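You operate a simulated robot arm through the tools that you are given. There is no shell and no other tool.

The job below is to be done with a simulated robot arm. You get a single attempt, and the scene is never put back.

Task
Push the dented can to REJECT with the ram at 3 bar, and turn the air off again.
Fine: leave the air level at 3 bar; the sealed cans stay. Set down upright: dented small can.

Only the result counts: the job must be done as asked and must still hold three seconds after the hand-in. Knocking over, shifting, dropping, spilling or breaking anything else fails it.

Robot
A 6-joint arm with a two-finger parallel gripper, fixed in place. Base frame: the origin is on the floor under the middle of its stand, x ahead of it, y to its left, z up. Readings come in m, degrees, newtons and seconds.
With the tool pointing down near the work surface it reaches from about 0.26 to 0.68 m from the base axis. Its first joint turns from -66.0 to 66.0 degrees. Payload 2.9 kg.
The tool frame sits at the grasp point between the pads (the TCP): z along the fingers, y along the line on which they close. The tips reach 0.03 m beyond it. Largest opening 0.11 m; finger width 0.02, thickness 0.01; the body of the gripper, 0.048 by 0.112 m, starts 0.055 m behind the TCP.
Orientation is that of the tool frame in the base frame, as a unit quaternion [x, y, z, w]. With the fingers straight down and closing along the base's y, the tool's x points along the base's -x, its y along +y and its z along -z.

Tools
- The arm moves only by the tool drive_tool. Its argument "targets" is a list of rows, each an object of numbers (a shift or turn left out is 0, a gripper value left out holds the last): "tx", "ty", "tz": the shift along the tool's x, y, z in mm; "ax", "ay", "az": the turn, a rotation vector about the tool's x, y, z in degrees; "fingers": the gripper command, from -1 (shut) to 1 (fully open), values between in proportion. In form: [{"tx": .., "ty": .., "tz": .., "ax": .., "ay": .., "az": .., "fingers": ..}, ...]. A call has 1 to 20 rows; each row shifts and turns the commanded pose from where the row before left it, along the tool's axes as they then stand. Each row takes 0.2 s and may step no farther than 0.05 m and 8.6 degrees from the row before; otherwise, or with a gripper value out of range, the whole call is refused. Where a pose cannot be reached the arm comes as near as it can. A force on the tool above 40 N (or 10 N above the force at the start of the call, whichever is more), or a blocked arm, ends the call early, and 0.2 s more pass. Each finger travels about 0.108 m/s and halts on what it meets, pressing with about 39 N; the grip force reading is that of the motor and also rises with nothing between the fingers. The clock runs only during rows and for 0.2 s after the last one: add rows that do not move to give the fingers time. It gives the time, the measured TCP pose, the force on the tool (base axes), the opening and the grip force at its end, in the units of the frame above (readings bear some noise), with the torque about the TCP (base axes, N m) and any sound that the robot's microphone picked up.
- Cameras (640 x 400 px; columns grow to the right, rows downward): "scene" is fixed at [0.0871, 0.4289, 1.417]; the picture's right is [-0.76, -0.65, 0.00], its down [-0.25, 0.29, -0.92] and it looks along [0.60, -0.70, -0.38] (base axes); focal length 315 px, centre (320, 200). "wrist" rides on the gripper at [0.072, 0.017, -0.103] in the tool frame; the picture's right is [-0.23, 0.97, 0.00], its down [-0.76, -0.18, -0.62] and it looks along [-0.61, -0.14, 0.78] (tool axes); focal length 222 px, centre (320, 200). There is no depth. A picture from a camera that has moved, and an enlarged one, comes with that camera's place and axes in the base frame and with its lens. The place of the scene camera against the robot may be out by one fixed shift of up to 0.018 m in any direction.
- camera(camera): a new picture of that camera. No time passes.
- inspect(camera, box): a new picture of the part [left, top, right, bottom] of that camera's present view, enlarged. No time passes.
- job_done(): hands the job in; it is judged then, once.

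Places have to be worked out from the pictures, the camera data and where the tool is seen. Open the gripper and draw the arm clear of the work before you hand the job in, unless the task says otherwise.

The tools are called after "Request:" as name(argument=value, ...) on one line, values as JSON. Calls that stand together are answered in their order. drive_tool: Moves the arm, as the interface text tells. Its arguments: {"type":"object","properties":{"targets":{"type":"array"}},"required":["targets"]} The other tools are called the same way: camera (camera) takes a picture; inspect (camera, box) takes an enlarged picture of a part of a camera's view; job_done () hands the job in.

At the start:

```text
time_s: 0.0
position: [0.3073, -0.2398, 1.247]
ee_rot: [0.0, 1.0, 0.0, 0.0]
force: [-0.5, -0.3, -0.1]
wrist_torque: [-0.01, -0.01, 0.01]
grip_width: 0.1098
gripper_force: 0.2
```

scene: 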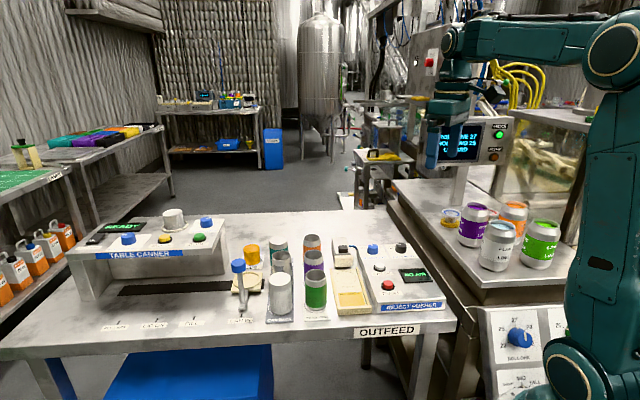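
wrist: 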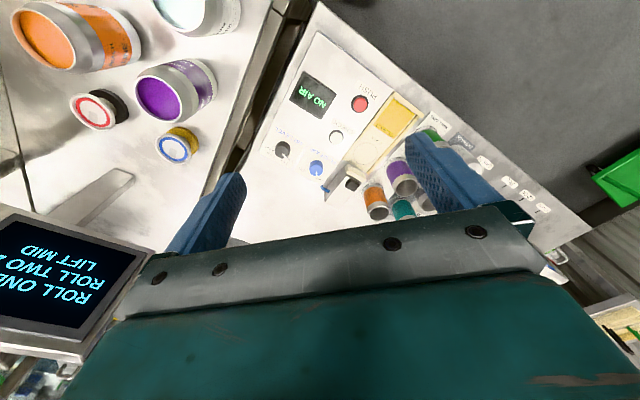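

I'll start by looking closely at the reject pusher and the cans in both camera views before moving.

Request:
inspect(camera="scene", box=[220, 220, 460, 350])

Request:
inspect(camera="wrist", box=[240, 20, 480, 220])

Request:
inspect(camera="scene", box=[330, 230, 450, 320])

```text
2.67 times, centred on (340, 285) of scene
camera zoom: at [0.0871, 0.4289, 1.417], right [-0.76, -0.65, 0.0], down [-0.25, 0.29, -0.92], along [0.6, -0.7, -0.38], focal length 841 px, centre (267, -27)
```

zoom: 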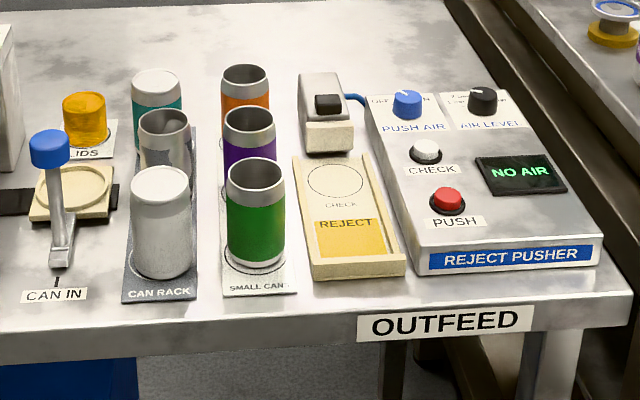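

```text
2.00 times, centred on (360, 120) of wrist
camera zoom: at [0.2342, -0.2242, 1.3499], right [0.23, 0.97, 0.0], down [0.76, -0.18, 0.62], along [0.61, -0.14, -0.78], focal length 444 px, centre (240, 360)
```

zoom: 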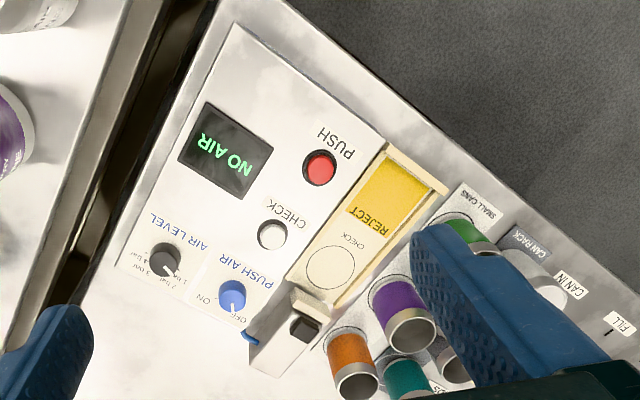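

```text
4.44 times, centred on (390, 275) of scene
camera zoom: at [0.0871, 0.4289, 1.417], right [-0.76, -0.65, 0.0], down [-0.25, 0.29, -0.92], along [0.6, -0.7, -0.38], focal length 1402 px, centre (9, -133)
```

zoom: 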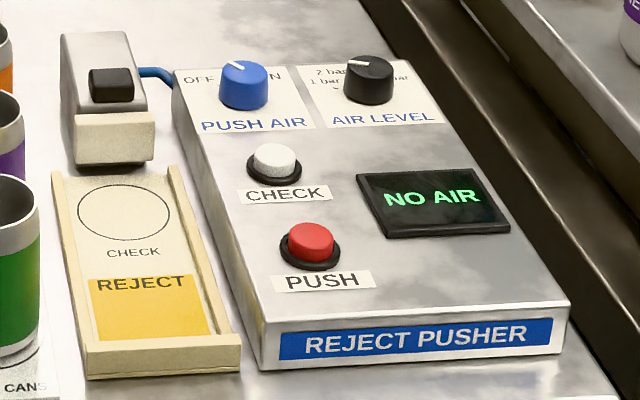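

The pusher box, its two knobs and the three small cans are visible. I now zoom in on the cans to find the dented one, and on the knobs to read their scales.

Request:
inspect(camera="scene", box=[260, 228, 340, 328])

Request:
inspect(camera="scene", box=[360, 235, 415, 270])

Request:
inspect(camera="wrist", box=[260, 120, 340, 200])

Request:
inspect(camera="wrist", box=[350, 120, 450, 220])

Request:
inspect(camera="scene", box=[430, 190, 570, 280])

Request:
inspect(camera="scene", box=[70, 200, 260, 340])

```text
4.00 times, centred on (300, 278) of scene
camera zoom: at [0.0871, 0.4289, 1.417], right [-0.76, -0.65, 0.0], down [-0.25, 0.29, -0.92], along [0.6, -0.7, -0.38], focal length 1261 px, centre (400, -112)
```

zoom: 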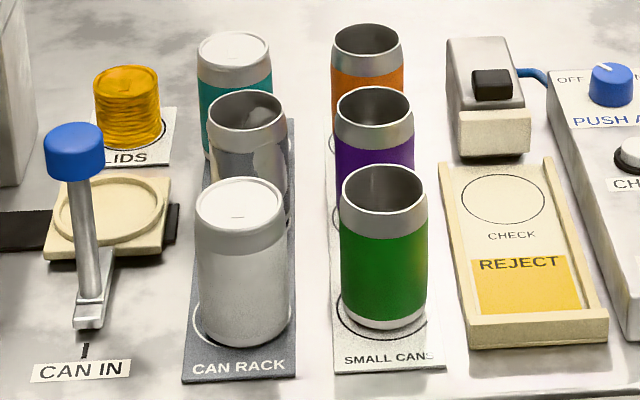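

```text
11.43 times, centred on (388, 252) of scene
camera zoom: at [0.0871, 0.4289, 1.417], right [-0.76, -0.65, 0.0], down [-0.25, 0.29, -0.92], along [0.6, -0.7, -0.38], focal length 3604 px, centre (-451, -400)
```

zoom: 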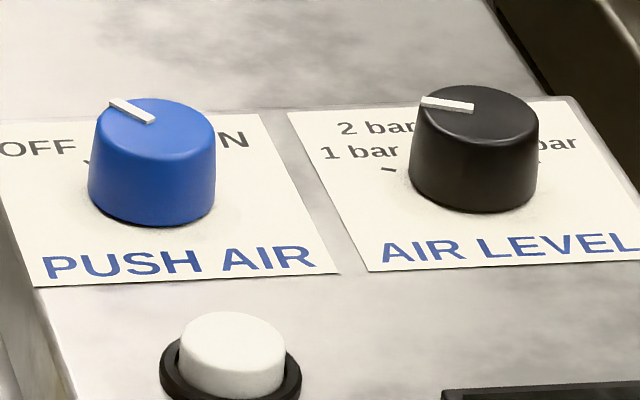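

```text
5.00 times, centred on (300, 160) of wrist
camera zoom: at [0.2342, -0.2242, 1.3499], right [0.23, 0.97, 0.0], down [0.76, -0.18, 0.62], along [0.61, -0.14, -0.78], focal length 1111 px, centre (420, 400)
```

zoom: 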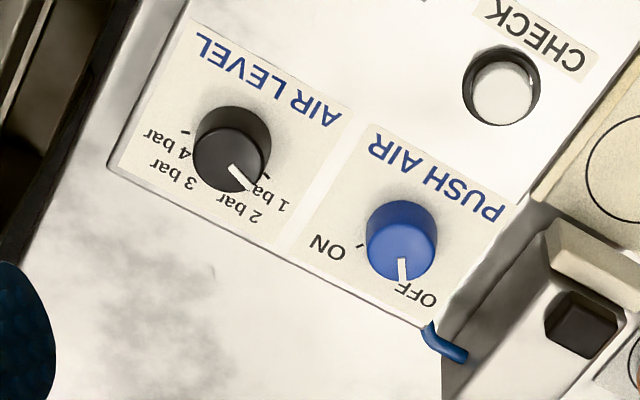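

```text
4.00 times, centred on (400, 170) of wrist
camera zoom: at [0.2342, -0.2242, 1.3499], right [0.23, 0.97, 0.0], down [0.76, -0.18, 0.62], along [0.61, -0.14, -0.78], focal length 888 px, centre (0, 320)
```

zoom: 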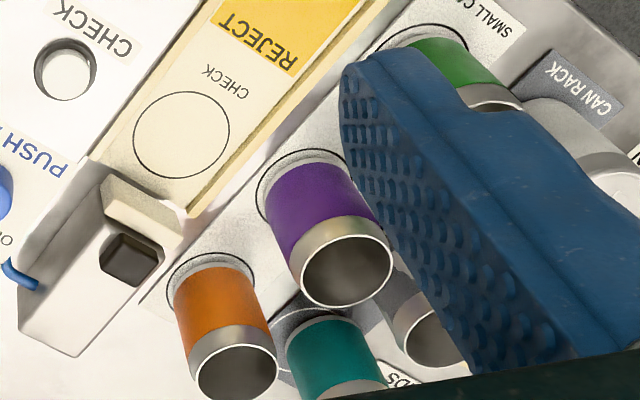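

```text
4.44 times, centred on (500, 235) of scene
camera zoom: at [0.0871, 0.4289, 1.417], right [-0.76, -0.65, 0.0], down [-0.25, 0.29, -0.92], along [0.6, -0.7, -0.38], focal length 1402 px, centre (-480, 44)
```

zoom: 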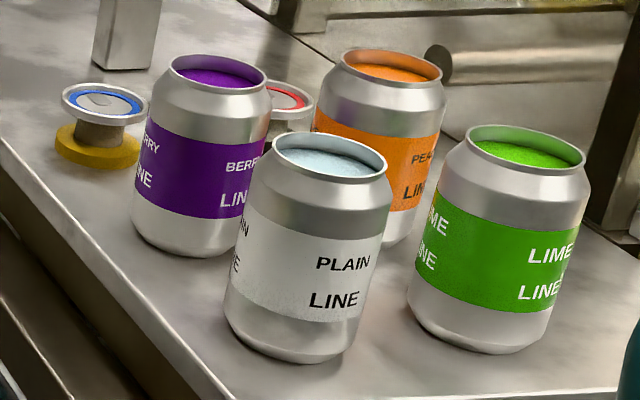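

```text
2.86 times, centred on (165, 270) of scene
camera zoom: at [0.0871, 0.4289, 1.417], right [-0.76, -0.65, 0.0], down [-0.25, 0.29, -0.92], along [0.6, -0.7, -0.38], focal length 901 px, centre (763, 0)
```

zoom: 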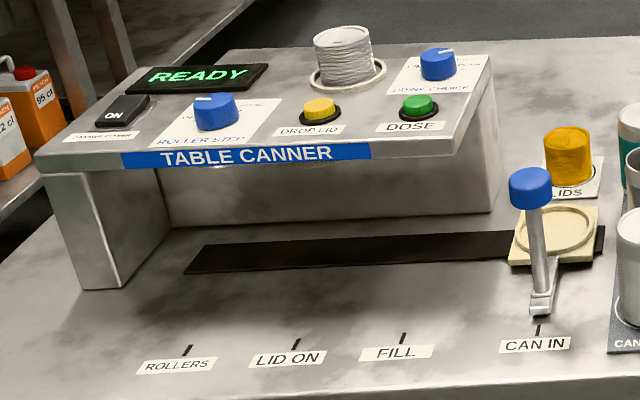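

The table surface works out to about z 0.85, and the pusher box, tray and small cans are roughly at x 0.37–0.55, y −0.35 to −0.05, all within reach. No dent shows on the sides seen so far, so I'll move the wrist camera to look at the cans from their hidden (−y) side, staying clear of the monitor near (0.37, −0.5, 1.23).

Request:
drive_tool(targets=[{"tx": -35, "ty": -8, "tz": 5, "fingers": 1}, {"tx": -35, "ty": -8, "tz": 5}, {"tx": -35, "ty": -8, "tz": 5}, {"tx": -35, "ty": -8, "tz": 5}, {"tx": -35, "ty": -8, "tz": 5}, {"az": -8}, {"az": -8}, {"az": -8}, {"az": -8}, {"az": -8}, {"az": -8}, {"az": -8}, {"az": -8}, {"az": -8}, {"az": -8}, {"az": -8}])

Request:
camera(camera="wrist")

Request:
camera(camera="scene")

```text
time_s: 3.4
position: [0.4818, -0.2801, 1.2218]
ee_rot: [-0.695, 0.719, 0.0, 0.0]
force: [0.1, -0.5, -0.3]
wrist_torque: [0.01, -0.02, -0.01]
grip_width: 0.11
gripper_force: 0.0
```

```text
taken
camera wrist: at [0.4624, -0.3529, 1.3248], right [-0.97, 0.26, 0.0], down [0.2, 0.76, 0.62], along [0.16, 0.6, -0.78], focal length 222 px, centre (320, 200)
```

wrist: 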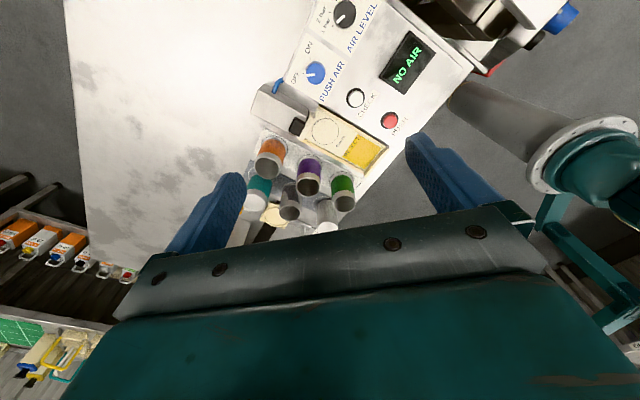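

```text
taken
```

scene: 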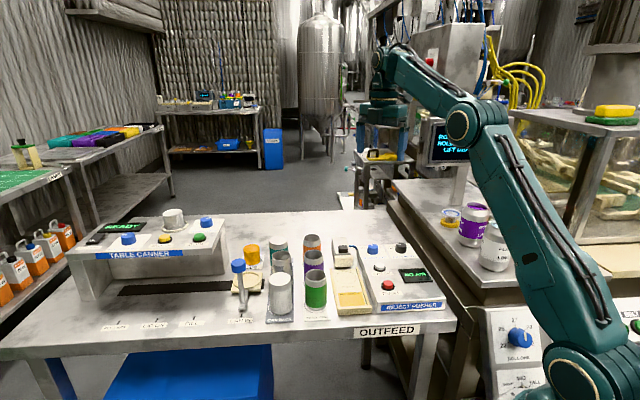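

Now the cans are seen from the −y side. I zoom in on the small cans, knobs and tray from here.

Request:
inspect(camera="wrist", box=[240, 120, 370, 230])

Request:
inspect(camera="wrist", box=[290, 0, 390, 90])

Request:
inspect(camera="wrist", box=[245, 60, 425, 190])

```text
3.64 times, centred on (305, 175) of wrist
camera zoom: at [0.4624, -0.3529, 1.3248], right [-0.97, 0.26, 0.0], down [0.2, 0.76, 0.62], along [0.16, 0.6, -0.78], focal length 808 px, centre (374, 291)
```

zoom: 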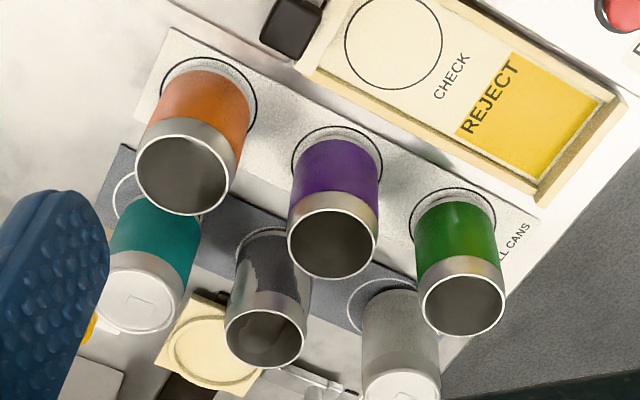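

```text
4.44 times, centred on (340, 45) of wrist
camera zoom: at [0.4624, -0.3529, 1.3248], right [-0.97, 0.26, 0.0], down [0.2, 0.76, 0.62], along [0.16, 0.6, -0.78], focal length 987 px, centre (231, 889)
```

zoom: 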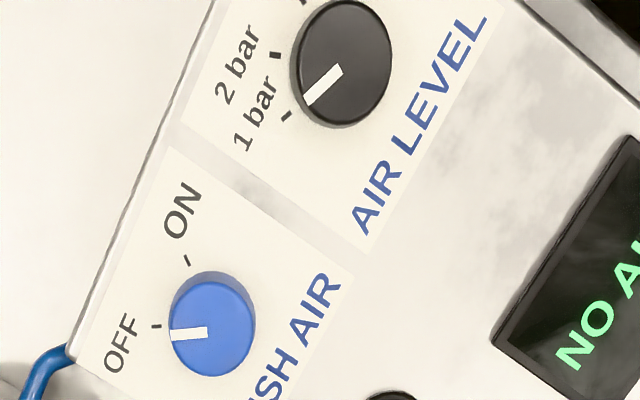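

```text
3.08 times, centred on (335, 125) of wrist
camera zoom: at [0.4624, -0.3529, 1.3248], right [-0.97, 0.26, 0.0], down [0.2, 0.76, 0.62], along [0.16, 0.6, -0.78], focal length 684 px, centre (274, 431)
```

zoom: 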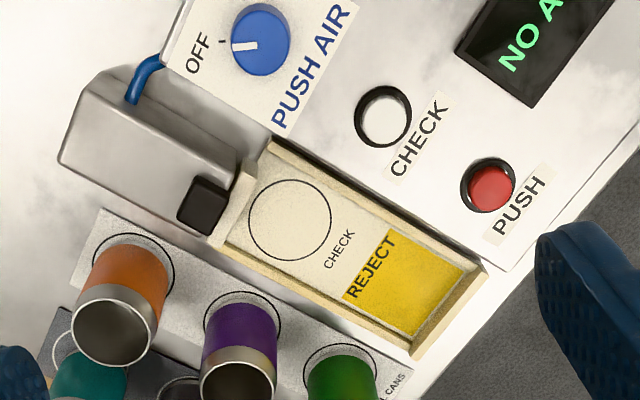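

The pointers read AIR LEVEL = 1 bar and PUSH AIR = OFF, and from here no dent is obvious. I move lower and closer with a slight tilt to view the can sides at better resolution.

Request:
drive_tool(targets=[{"ty": -15, "tx": -2, "tz": 28}, {"ty": -15, "tx": -2, "tz": 28}, {"ty": -15, "tx": -2, "tz": 28}, {"ty": -15, "tx": -2, "tz": 28}, {"ay": -8}, {"ay": -8}, {"ay": -8}])

Request:
camera(camera="wrist")

Request:
inspect(camera="wrist", box=[240, 80, 420, 220])

```text
time_s: 5.0
position: [0.5104, -0.2578, 1.0944]
ee_rot: [-0.672, 0.711, 0.144, 0.147]
force: [-0.5, 0.4, -0.2]
wrist_torque: [0.02, 0.01, -0.03]
grip_width: 0.1102
gripper_force: 0.1
out of reach, approached as far as the arm can: row 6, 7
```

```text
taken
camera wrist: at [0.4881, -0.3643, 1.1587], right [-0.96, 0.26, 0.1], down [0.21, 0.43, 0.88], along [0.19, 0.86, -0.47], focal length 222 px, centre (320, 200)
```

wrist: 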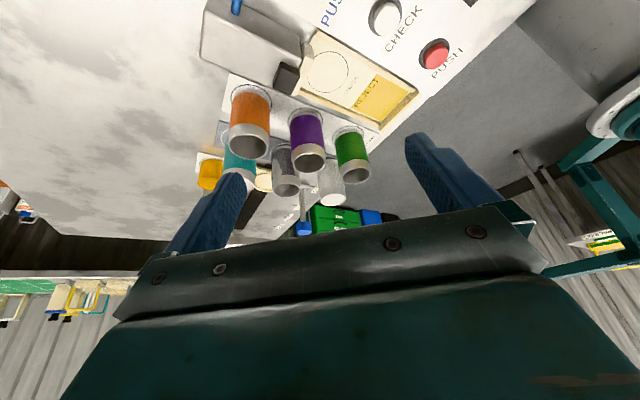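

```text
2.86 times, centred on (330, 150) of wrist
camera zoom: at [0.4881, -0.3643, 1.1587], right [-0.96, 0.26, 0.1], down [0.21, 0.43, 0.88], along [0.19, 0.86, -0.47], focal length 635 px, centre (291, 343)
```

zoom: 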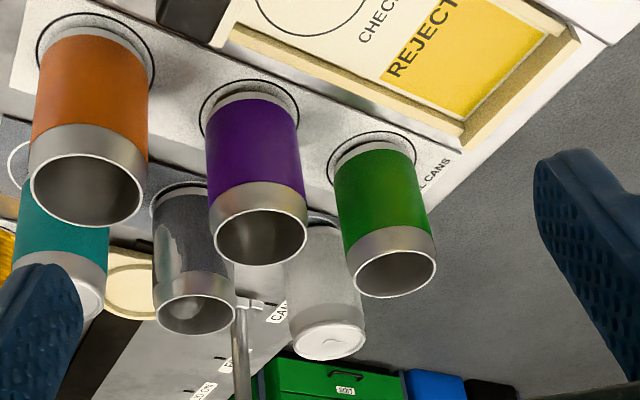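

No large dent appears yet, so I zoom tightly on each small can from this angle.

Request:
inspect(camera="wrist", box=[240, 80, 290, 165])

Request:
inspect(camera="wrist", box=[280, 100, 335, 185])

Request:
inspect(camera="wrist", box=[325, 115, 380, 200])

Request:
inspect(camera="scene", box=[295, 230, 335, 315])

```text
4.71 times, centred on (265, 122) of wrist
camera zoom: at [0.4881, -0.3643, 1.1587], right [-0.96, 0.26, 0.1], down [0.21, 0.43, 0.88], along [0.19, 0.86, -0.47], focal length 1045 px, centre (579, 565)
```

zoom: 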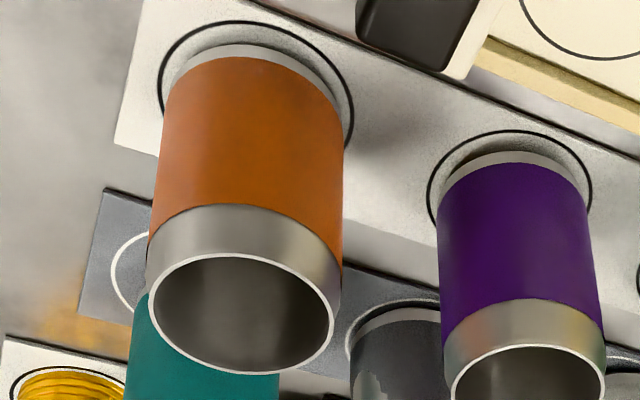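

```text
4.71 times, centred on (308, 142) of wrist
camera zoom: at [0.4881, -0.3643, 1.1587], right [-0.96, 0.26, 0.1], down [0.21, 0.43, 0.88], along [0.19, 0.86, -0.47], focal length 1045 px, centre (379, 471)
```

zoom: 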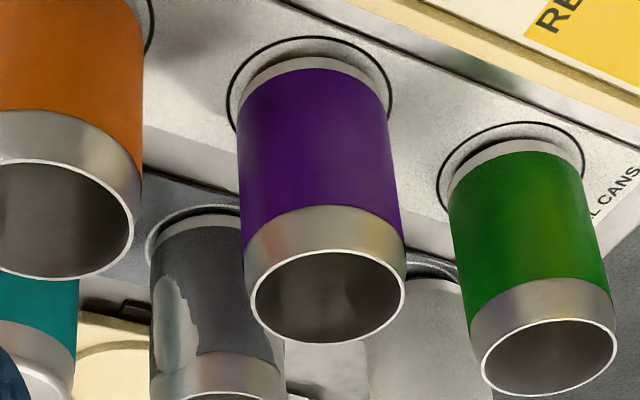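

```text
4.71 times, centred on (352, 158) of wrist
camera zoom: at [0.4881, -0.3643, 1.1587], right [-0.96, 0.26, 0.1], down [0.21, 0.43, 0.88], along [0.19, 0.86, -0.47], focal length 1045 px, centre (167, 400)
```

zoom: 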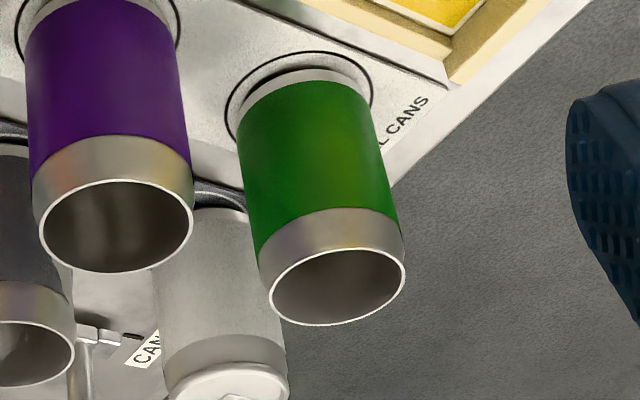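

```text
4.71 times, centred on (315, 272) of scene
camera zoom: at [0.0871, 0.4289, 1.417], right [-0.76, -0.65, 0.0], down [-0.25, 0.29, -0.92], along [0.6, -0.7, -0.38], focal length 1484 px, centre (344, -141)
```

zoom: 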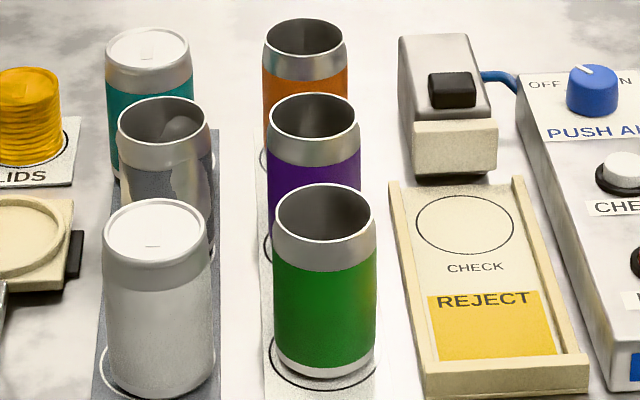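

The middle grey can in the CAN RACK (open, between two lidded cans) has an irregular silver patch and a bump inside it. I zoom on it from both cameras before deciding.

Request:
inspect(camera="scene", box=[265, 245, 300, 285])

Request:
inspect(camera="wrist", box=[265, 130, 325, 205])

Request:
inspect(camera="scene", box=[298, 230, 330, 285])

```text
10.00 times, centred on (282, 265) of scene
camera zoom: at [0.0871, 0.4289, 1.417], right [-0.76, -0.65, 0.0], down [-0.25, 0.29, -0.92], along [0.6, -0.7, -0.38], focal length 3153 px, centre (695, -450)
```

zoom: 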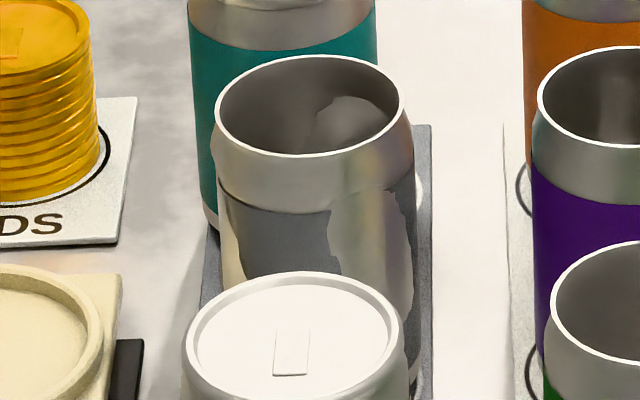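

```text
5.33 times, centred on (295, 168) of wrist
camera zoom: at [0.4881, -0.3643, 1.1587], right [-0.96, 0.26, 0.1], down [0.21, 0.43, 0.88], along [0.19, 0.86, -0.47], focal length 1185 px, centre (453, 373)
```

zoom: 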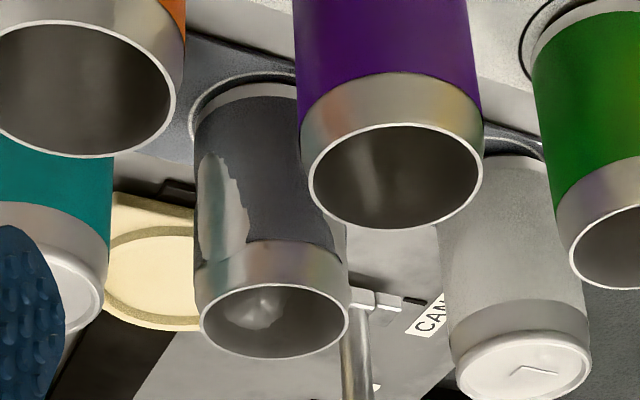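

```text
7.27 times, centred on (314, 258) of scene
camera zoom: at [0.0871, 0.4289, 1.417], right [-0.76, -0.65, 0.0], down [-0.25, 0.29, -0.92], along [0.6, -0.7, -0.38], focal length 2293 px, centre (364, -218)
```

zoom: 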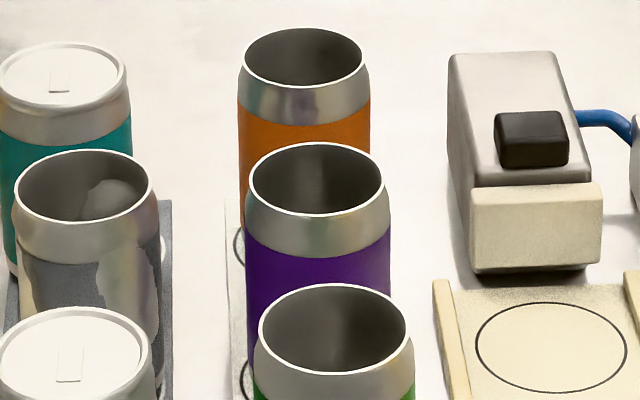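

The grey, open can in the middle of the CAN RACK is crumpled: its label is broken and there is an inward bump. That makes it the dented can, sitting between two sealed cans. I'll level the tool and look straight down at the pusher panel to measure the knobs, ticks and tray.

Request:
drive_tool(targets=[{"ay": 8}, {"ay": 8}, {"ay": 8}, {"ty": 25, "tz": 15}, {"ty": 25, "tz": 15}, {"ty": 25, "tz": 15}, {}])

Request:
camera(camera="wrist")

Request:
inspect(camera="wrist", box=[240, 0, 440, 125])

```text
time_s: 6.6
position: [0.445, -0.2583, 1.0545]
ee_rot: [-0.694, 0.72, 0.0, 0.001]
force: [-0.3, 0.1, 0.4]
wrist_torque: [0.01, -0.03, -0.03]
grip_width: 0.11
gripper_force: 0.1
out of reach, approached as far as the arm can: row 1, 2, 3, 4
```

```text
taken
camera wrist: at [0.4248, -0.3303, 1.1579], right [-0.97, 0.26, 0.0], down [0.2, 0.75, 0.62], along [0.16, 0.6, -0.78], focal length 222 px, centre (320, 200)
```

wrist: 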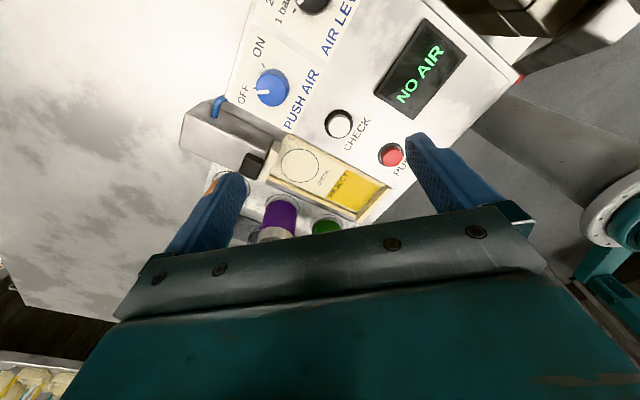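

```text
3.20 times, centred on (340, 62) of wrist
camera zoom: at [0.4248, -0.3303, 1.1579], right [-0.97, 0.26, 0.0], down [0.2, 0.75, 0.62], along [0.16, 0.6, -0.78], focal length 711 px, centre (256, 640)
```

zoom: 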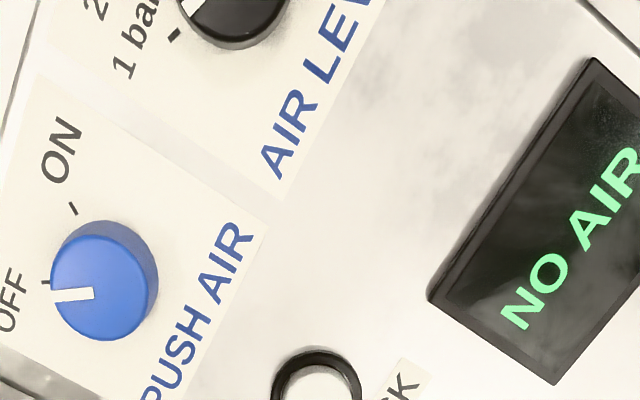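

From two views I get the box surface at z≈0.896 and the knob tops at about 0.915. PUSH AIR is near (0.487, −0.290) and AIR LEVEL near (0.425, −0.352), and the table axes are rotated about 45° from the base. I'll hover the open gripper over the AIR LEVEL knob and check alignment.

Request:
drive_tool(targets=[{"tx": 31.5, "ty": 5.6, "tz": 20}, {"tx": 31.5, "ty": 5.6, "tz": 20}, {"tx": 31.5, "ty": 5.6, "tz": 25}, {}])

Request:
camera(camera="wrist")

Request:
inspect(camera="wrist", box=[220, 60, 420, 220])

Request:
camera(camera="scene")

```text
time_s: 7.6
position: [0.4237, -0.3531, 0.9899]
ee_rot: [-0.695, 0.719, 0.0, 0.0]
force: [0.1, 0.4, -1.1]
wrist_torque: [0.01, 0.02, 0.02]
grip_width: 0.1098
gripper_force: 0.0
```

```text
taken
camera wrist: at [0.4049, -0.4251, 1.0926], right [-0.97, 0.26, 0.0], down [0.2, 0.76, 0.62], along [0.16, 0.6, -0.78], focal length 222 px, centre (320, 200)
```

wrist: 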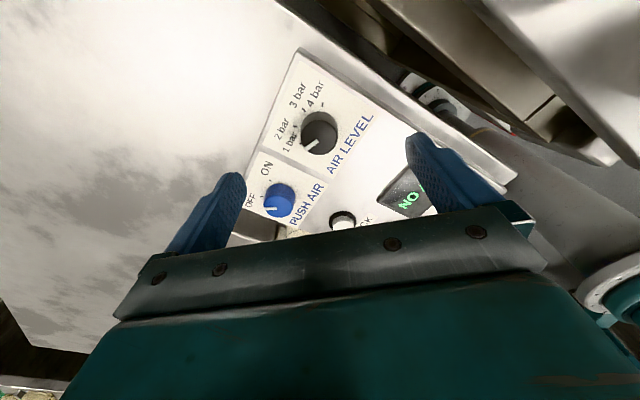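

```text
2.50 times, centred on (320, 140) of wrist
camera zoom: at [0.4049, -0.4251, 1.0926], right [-0.97, 0.26, 0.0], down [0.2, 0.76, 0.62], along [0.16, 0.6, -0.78], focal length 555 px, centre (320, 350)
```

zoom: 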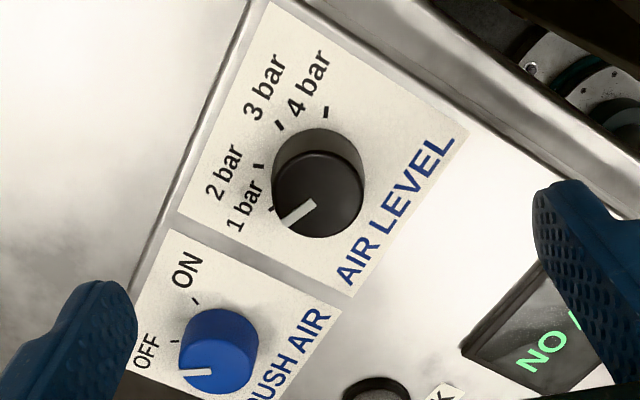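

```text
taken
```

scene: 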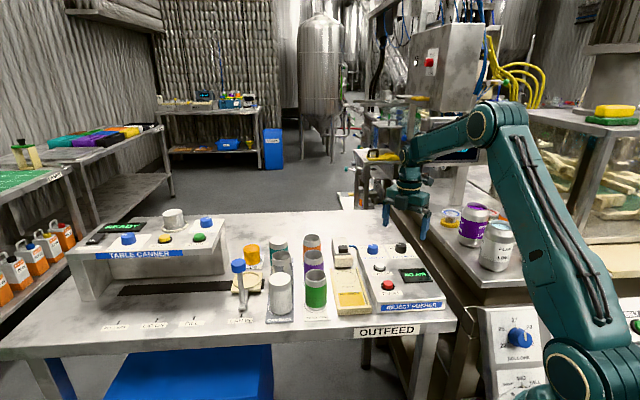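

The gripper is well centred: from the tick marks I fit the AIR LEVEL axis at (0.426, −0.351), with ticks about 43.5° apart and the pointer on 1 bar. Reaching 3 bar therefore needs about 87° clockwise from above, which is +az. I descend around the knob and close gently.

Request:
drive_tool(targets=[{"tx": -2, "ty": -2, "tz": 10, "fingers": 0.1}, {"tz": 15}, {"tz": 15}, {"tz": 10}, {"tz": 7}, {}])

Request:
inspect(camera="wrist", box=[220, 60, 420, 220])

Request:
inspect(camera="scene", box=[360, 200, 460, 290])

```text
time_s: 9.0
position: [0.428, -0.3507, 0.9328]
ee_rot: [-0.695, 0.719, -0.001, 0.001]
force: [0.0, -0.6, 1.0]
wrist_torque: [-0.01, -0.01, 0.01]
grip_width: 0.0604
gripper_force: 0.0
```

```text
2.50 times, centred on (320, 140) of wrist
camera zoom: at [0.4072, -0.4232, 1.036], right [-0.97, 0.26, 0.0], down [0.2, 0.76, 0.62], along [0.16, 0.6, -0.78], focal length 555 px, centre (320, 350)
```

zoom: 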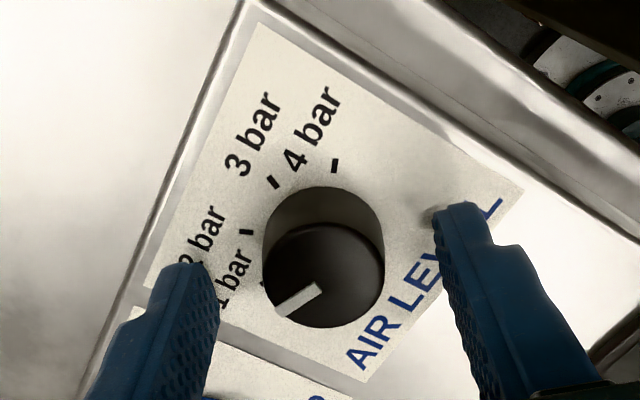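

```text
4.44 times, centred on (410, 245) of scene
camera zoom: at [0.0871, 0.4289, 1.417], right [-0.76, -0.65, 0.0], down [-0.25, 0.29, -0.92], along [0.6, -0.7, -0.38], focal length 1402 px, centre (-80, 0)
```

zoom: 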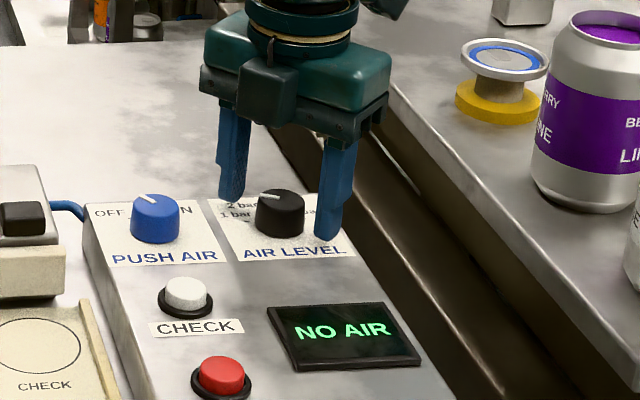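

The fingers straddle the knob symmetrically just above the panel. I close gently onto it.

Request:
drive_tool(targets=[{"fingers": -0.3}, {"fingers": -0.45}, {"fingers": -0.6}, {"fingers": -0.7}, {}])

```text
time_s: 10.2
position: [0.4264, -0.3507, 0.9333]
ee_rot: [-0.694, 0.72, 0.002, 0.0]
force: [-13.5, 0.0, 1.9]
wrist_torque: [0.12, 0.47, -0.04]
grip_width: 0.0319
gripper_force: 45.3
```

The grip holds on the knob (0.032 m) with a −13 N side load, so the tool is slightly off-axis in x. I ease it by 1 mm and read again.

Request:
drive_tool(targets=[{"ty": 1}, {}])

```text
time_s: 10.8
position: [0.4254, -0.3507, 0.9327]
ee_rot: [-0.695, 0.719, 0.0, 0.0]
force: [-8.7, -2.9, -2.1]
wrist_torque: [0.21, 0.21, -0.15]
grip_width: 0.0318
gripper_force: 45.0
```

The side load dropped. I begin turning clockwise (+az) and check after a part turn.

Request:
drive_tool(targets=[{"ty": 1, "az": 5}, {"az": 6}, {"az": 6}, {"az": 6}, {"az": 6}])

Request:
inspect(camera="wrist", box=[220, 60, 420, 220])

Request:
inspect(camera="scene", box=[360, 220, 440, 290])

```text
time_s: 12.0
position: [0.4258, -0.3514, 0.9336]
ee_rot: [-0.492, 0.871, -0.003, 0.001]
force: [16.9, -7.8, -11.2]
wrist_torque: [-0.8, -0.21, 0.03]
grip_width: 0.0317
gripper_force: 44.7
```

```text
2.50 times, centred on (320, 140) of wrist
camera zoom: at [0.3737, -0.4045, 1.036], right [-0.72, 0.7, 0.0], down [0.54, 0.56, 0.62], along [0.44, 0.45, -0.78], focal length 555 px, centre (320, 350)
```

zoom: 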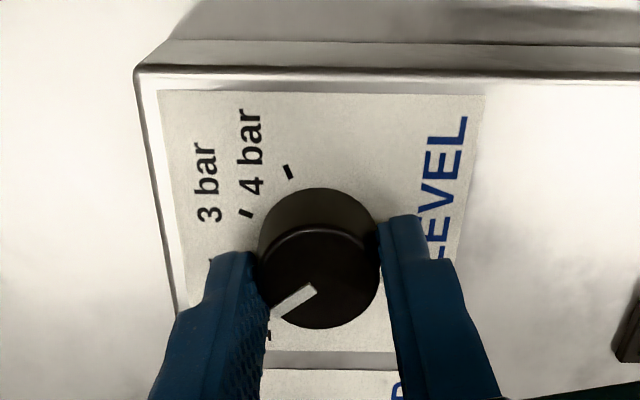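

```text
5.71 times, centred on (400, 255) of scene
camera zoom: at [0.0877, 0.4286, 1.4171], right [-0.76, -0.65, 0.0], down [-0.25, 0.29, -0.92], along [0.6, -0.7, -0.38], focal length 1802 px, centre (-137, -114)
```

zoom: 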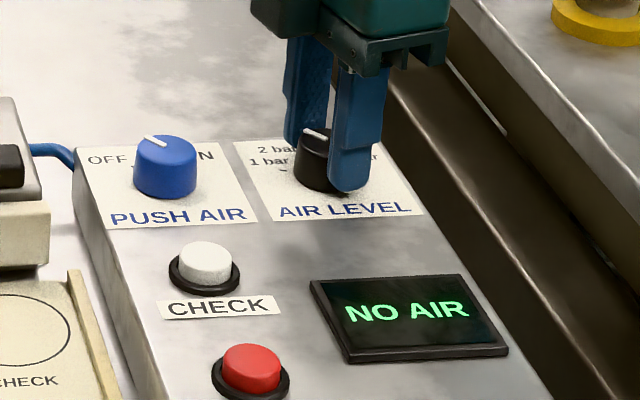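

The pointer is following the gripper: about 29° turned, with no slip. I relieve the side load by 1 mm and continue toward 3 bar.

Request:
drive_tool(targets=[{"ty": -1.2}, {"az": 6}, {"az": 6}, {"az": 6}, {"az": 6}])

Request:
inspect(camera="wrist", box=[220, 60, 420, 220])

```text
time_s: 13.2
position: [0.4273, -0.3514, 0.9321]
ee_rot: [-0.301, 0.954, -0.001, 0.001]
force: [19.0, -2.9, -3.5]
wrist_torque: [-0.27, -0.04, 0.05]
grip_width: 0.0316
gripper_force: 45.5
```

```text
2.50 times, centred on (320, 140) of wrist
camera zoom: at [0.357, -0.3793, 1.036], right [-0.37, 0.93, 0.0], down [0.72, 0.29, 0.62], along [0.58, 0.23, -0.78], focal length 555 px, centre (320, 350)
```

zoom: 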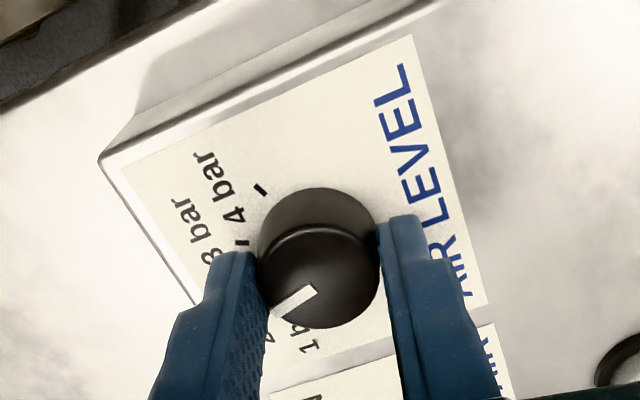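

53° is done and the pointer still tracks the fingers. I relieve the x load and turn the remaining ~34°.

Request:
drive_tool(targets=[{"tx": -0.9, "ty": -0.5}, {"az": 7}, {"az": 7}, {"az": 7}, {"az": 7}, {"az": 6.5}, {}])

Request:
inspect(camera="wrist", box=[220, 60, 420, 220])

Request:
inspect(camera="scene", box=[370, 220, 430, 270])

```text
time_s: 14.8
position: [0.4263, -0.352, 0.9331]
ee_rot: [-0.003, 1.0, -0.001, 0.001]
force: [12.1, -9.8, 3.3]
wrist_torque: [-0.34, 0.01, 0.01]
grip_width: 0.0319
gripper_force: 45.2
```

```text
2.50 times, centred on (320, 140) of wrist
camera zoom: at [0.3538, -0.3358, 1.036], right [0.22, 0.98, 0.0], down [0.76, -0.17, 0.63], along [0.61, -0.14, -0.78], focal length 555 px, centre (320, 350)
```

zoom: 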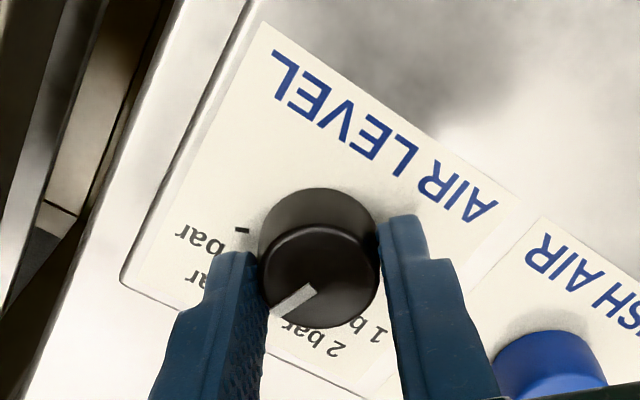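

```text
8.00 times, centred on (400, 245) of scene
camera zoom: at [0.0874, 0.4287, 1.4171], right [-0.76, -0.65, 0.0], down [-0.25, 0.29, -0.92], along [0.6, -0.7, -0.38], focal length 2523 px, centre (-320, -160)
```

zoom: 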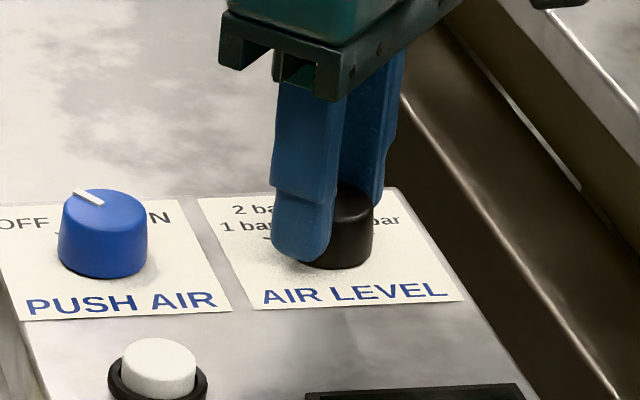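

The gripper has turned about 88°, so the pointer should be on 3 bar. I release, lift straight up and check.

Request:
drive_tool(targets=[{"fingers": -0.2}, {"fingers": 0.1}, {"tz": -15}, {"tz": -25}, {"tz": -30}, {"tz": -30}])

Request:
inspect(camera="wrist", box=[220, 60, 420, 220])

Request:
inspect(camera="scene", box=[360, 230, 440, 290])

```text
time_s: 16.2
position: [0.4273, -0.3515, 1.0339]
ee_rot: [-0.005, 1.0, 0.0, -0.001]
force: [0.3, 0.1, -0.2]
wrist_torque: [-0.01, 0.02, -0.02]
grip_width: 0.0606
gripper_force: 0.0
```

```text
2.50 times, centred on (320, 140) of wrist
camera zoom: at [0.3543, -0.3355, 1.1367], right [0.22, 0.98, 0.0], down [0.76, -0.17, 0.62], along [0.61, -0.14, -0.78], focal length 555 px, centre (320, 350)
```

zoom: 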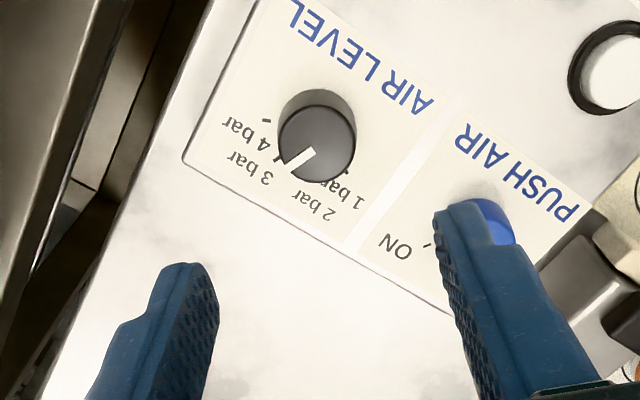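

```text
6.67 times, centred on (400, 260) of scene
camera zoom: at [0.0871, 0.4289, 1.417], right [-0.76, -0.65, 0.0], down [-0.25, 0.29, -0.92], along [0.6, -0.7, -0.38], focal length 2102 px, centre (-213, -200)
```

zoom: 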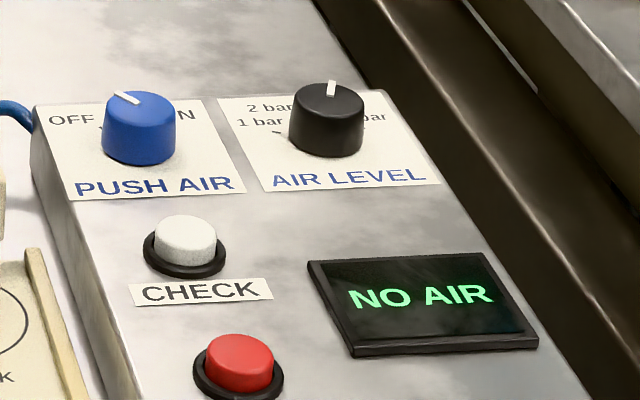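

I zoom in on the AIR LEVEL knob to check where its pointer sits against the 3 bar tick.

Request:
inspect(camera="wrist", box=[285, 85, 345, 130])

Request:
inspect(camera="scene", box=[388, 236, 418, 260])

```text
8.89 times, centred on (315, 108) of wrist
camera zoom: at [0.3543, -0.3355, 1.1367], right [0.22, 0.98, 0.0], down [0.76, -0.17, 0.62], along [0.61, -0.14, -0.78], focal length 1974 px, centre (364, 1022)
```

zoom: 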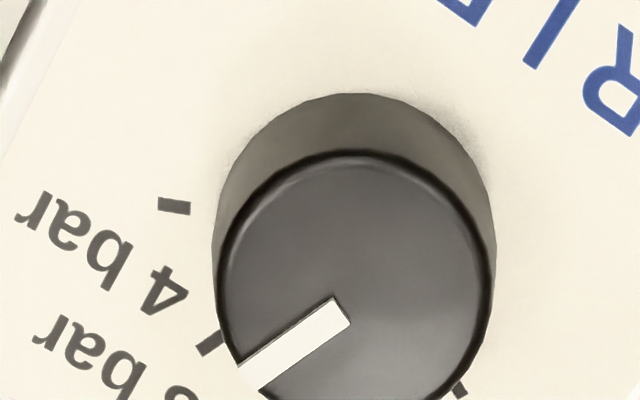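

```text
16.00 times, centred on (403, 248) of scene
camera zoom: at [0.0871, 0.4289, 1.417], right [-0.76, -0.65, 0.0], down [-0.25, 0.29, -0.92], along [0.6, -0.7, -0.38], focal length 5046 px, centre (-1008, -568)
```

zoom: 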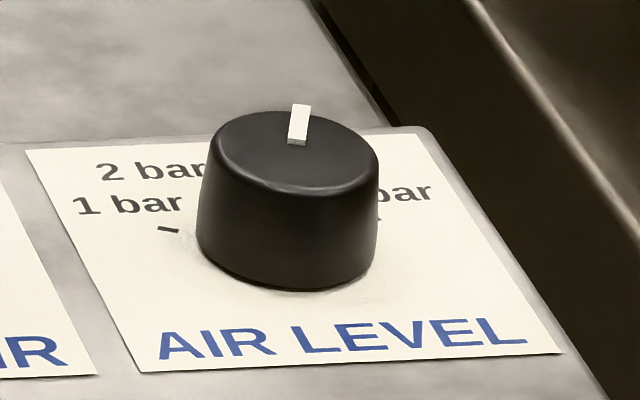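

The pointer works out to −67.4° against the 3 bar tick at −68°, so AIR LEVEL is on 3 bar. Next I travel above the cans with the fingers turned to close along the rack row, and measure the dented can, its neighbours and the ram/tray.

Request:
drive_tool(targets=[{"tz": -30, "fingers": 0.4}, {"tx": -21, "ty": 38, "tz": -3}, {"tx": -21, "ty": 38, "tz": -3}, {"tx": -21, "ty": 38, "tz": -3}, {"tx": -21, "ty": 38, "tz": -3}, {"tx": -21, "ty": 38, "tz": -3}, {"tx": -21, "ty": 38, "tz": -3}, {"tx": -21, "ty": 38}, {"az": -7.4}, {"az": -7.4}, {"az": -7.4}, {"az": -7.4}, {"az": -7.4}, {"az": -7.4}, {}])

Request:
camera(camera="wrist")

Request:
inspect(camera="wrist", box=[220, 20, 440, 200])

```text
time_s: 19.4
position: [0.5715, -0.083, 1.0817]
ee_rot: [-0.383, 0.924, -0.001, 0.0]
force: [-0.7, -0.7, -0.1]
wrist_torque: [0.03, -0.02, 0.01]
grip_width: 0.0767
gripper_force: 0.0
```

```text
taken
camera wrist: at [0.508, -0.1235, 1.1838], right [-0.53, 0.85, 0.0], down [0.66, 0.41, 0.62], along [0.53, 0.33, -0.78], focal length 222 px, centre (320, 200)
```

wrist: 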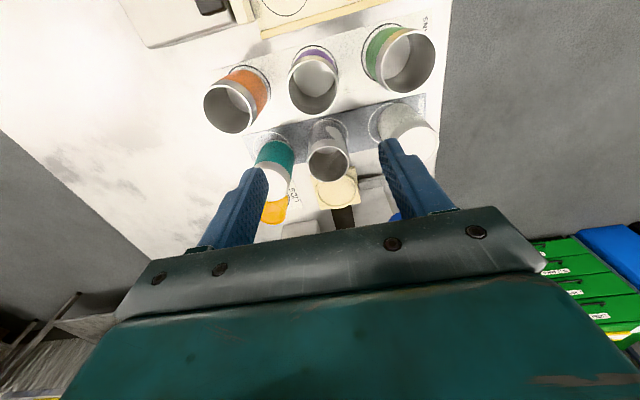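

```text
2.22 times, centred on (330, 110) of wrist
camera zoom: at [0.508, -0.1235, 1.1838], right [-0.53, 0.85, 0.0], down [0.66, 0.41, 0.62], along [0.53, 0.33, -0.78], focal length 494 px, centre (298, 400)
```

zoom: 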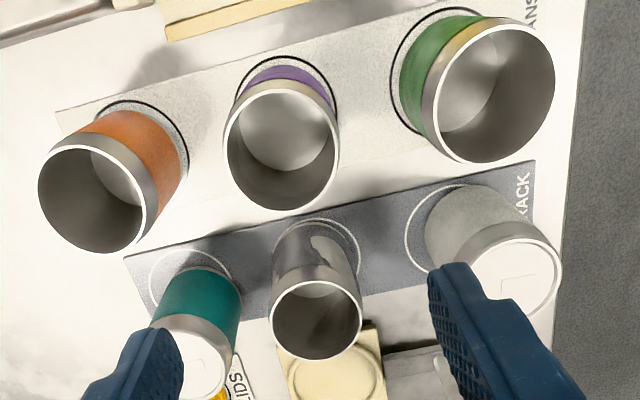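

Grey can's rim triangulates to (0.620, −0.043, 0.942), with purple about 0.09 m away on one side and the sealed cans at either end of the row. I shift over the tray to measure the CHECK circle, ram and box clearances before choosing the grasp direction.

Request:
drive_tool(targets=[{"tx": 48, "ty": -7}, {"tx": 48, "ty": -7}, {}])

Request:
camera(camera="wrist")

Request:
inspect(camera="wrist", box=[220, 10, 440, 190])

```text
time_s: 20.2
position: [0.5119, -0.1609, 1.0799]
ee_rot: [-0.382, 0.924, 0.0, 0.0]
force: [-0.2, 0.3, 0.6]
wrist_torque: [0.0, 0.03, -0.01]
grip_width: 0.0768
gripper_force: 0.1
```

```text
taken
camera wrist: at [0.4488, -0.2011, 1.1835], right [-0.53, 0.85, 0.0], down [0.66, 0.41, 0.62], along [0.53, 0.33, -0.78], focal length 222 px, centre (320, 200)
```

wrist: 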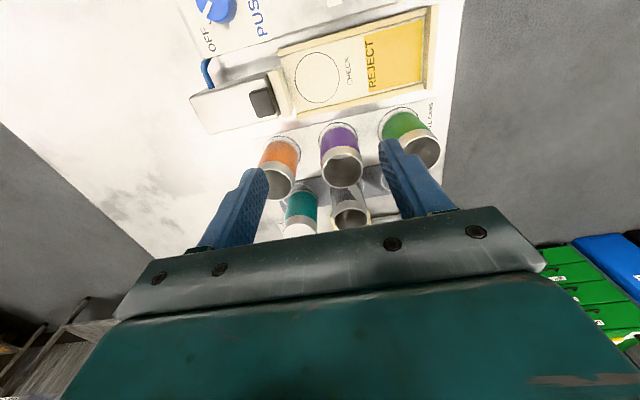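

```text
2.22 times, centred on (330, 100) of wrist
camera zoom: at [0.4488, -0.2011, 1.1835], right [-0.53, 0.85, 0.0], down [0.66, 0.41, 0.62], along [0.53, 0.33, -0.78], focal length 494 px, centre (298, 422)
```

zoom: 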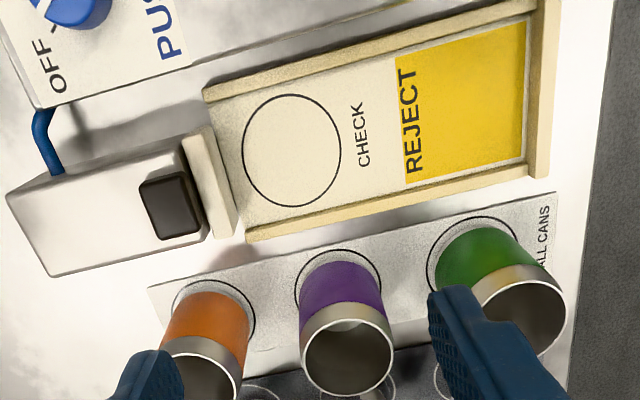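

The CHECK circle is at (0.499, −0.175) on a tray floor at z≈0.866. The ram plate is only ~0.035–0.04 m behind its centre and the box edge about 0.05 m to the side. Closing across the tray with a high grip is therefore safer, so I rotate the tool to close across the rows and move above the dented can.

Request:
drive_tool(targets=[{"az": 8.2, "tz": -5}, {"az": 8.2}, {"az": 8.2}, {"az": 8.2}, {"az": 8.2}, {"az": 8.2}, {"az": 8.2}, {"az": 8.2}, {"az": 8.2}, {"az": 8.2}, {"az": 8}, {"tx": 1.8, "ty": 32, "fingers": 0.45}, {"tx": 1.8, "ty": 32}, {"tx": 1.8, "ty": 32}, {"tx": 1, "ty": 32}, {"tx": 1, "ty": 31.5}, {}])

Request:
camera(camera="wrist")

Request:
inspect(camera="wrist", box=[230, 60, 410, 200])

Request:
inspect(camera="scene", box=[220, 190, 380, 320])

```text
time_s: 23.8
position: [0.622, -0.0445, 1.086]
ee_rot: [0.384, 0.923, 0.0, 0.0]
force: [0.4, -0.7, 0.3]
wrist_torque: [0.02, 0.0, 0.05]
grip_width: 0.08
gripper_force: 0.1
```

```text
taken
camera wrist: at [0.5817, 0.0189, 1.1885], right [0.85, 0.53, 0.0], down [0.41, -0.67, 0.62], along [0.33, -0.53, -0.78], focal length 222 px, centre (320, 200)
```

wrist: 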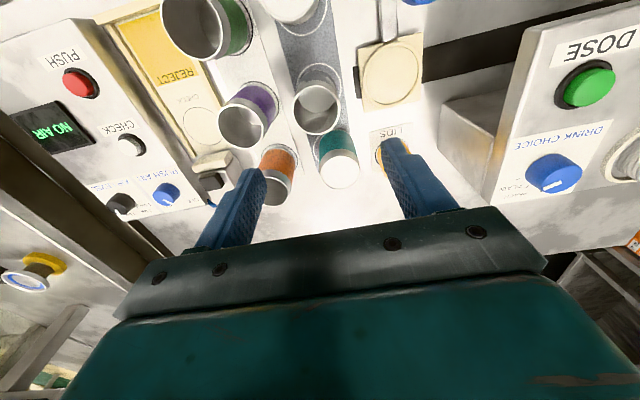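

```text
2.86 times, centred on (320, 130) of wrist
camera zoom: at [0.5817, 0.0189, 1.1885], right [0.85, 0.53, 0.0], down [0.41, -0.67, 0.62], along [0.33, -0.53, -0.78], focal length 635 px, centre (320, 400)
```

zoom: 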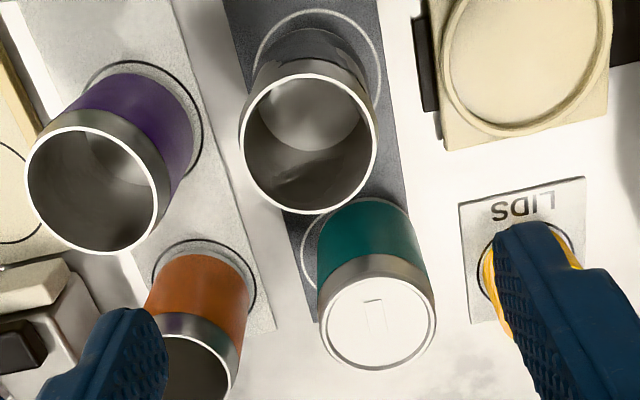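

```text
3.08 times, centred on (300, 255) of scene
camera zoom: at [0.0871, 0.4289, 1.417], right [-0.76, -0.65, 0.0], down [-0.25, 0.29, -0.92], along [0.6, -0.7, -0.38], focal length 970 px, centre (382, 31)
```

zoom: 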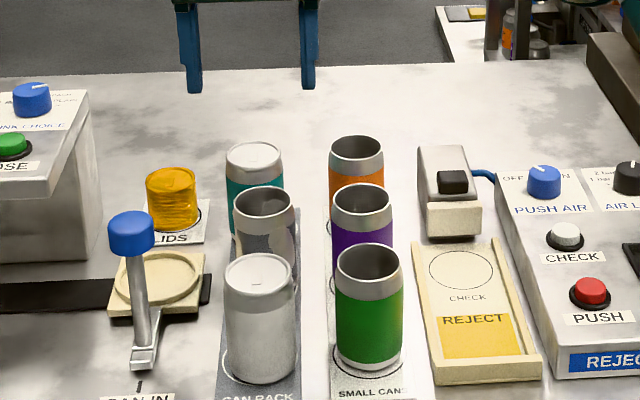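

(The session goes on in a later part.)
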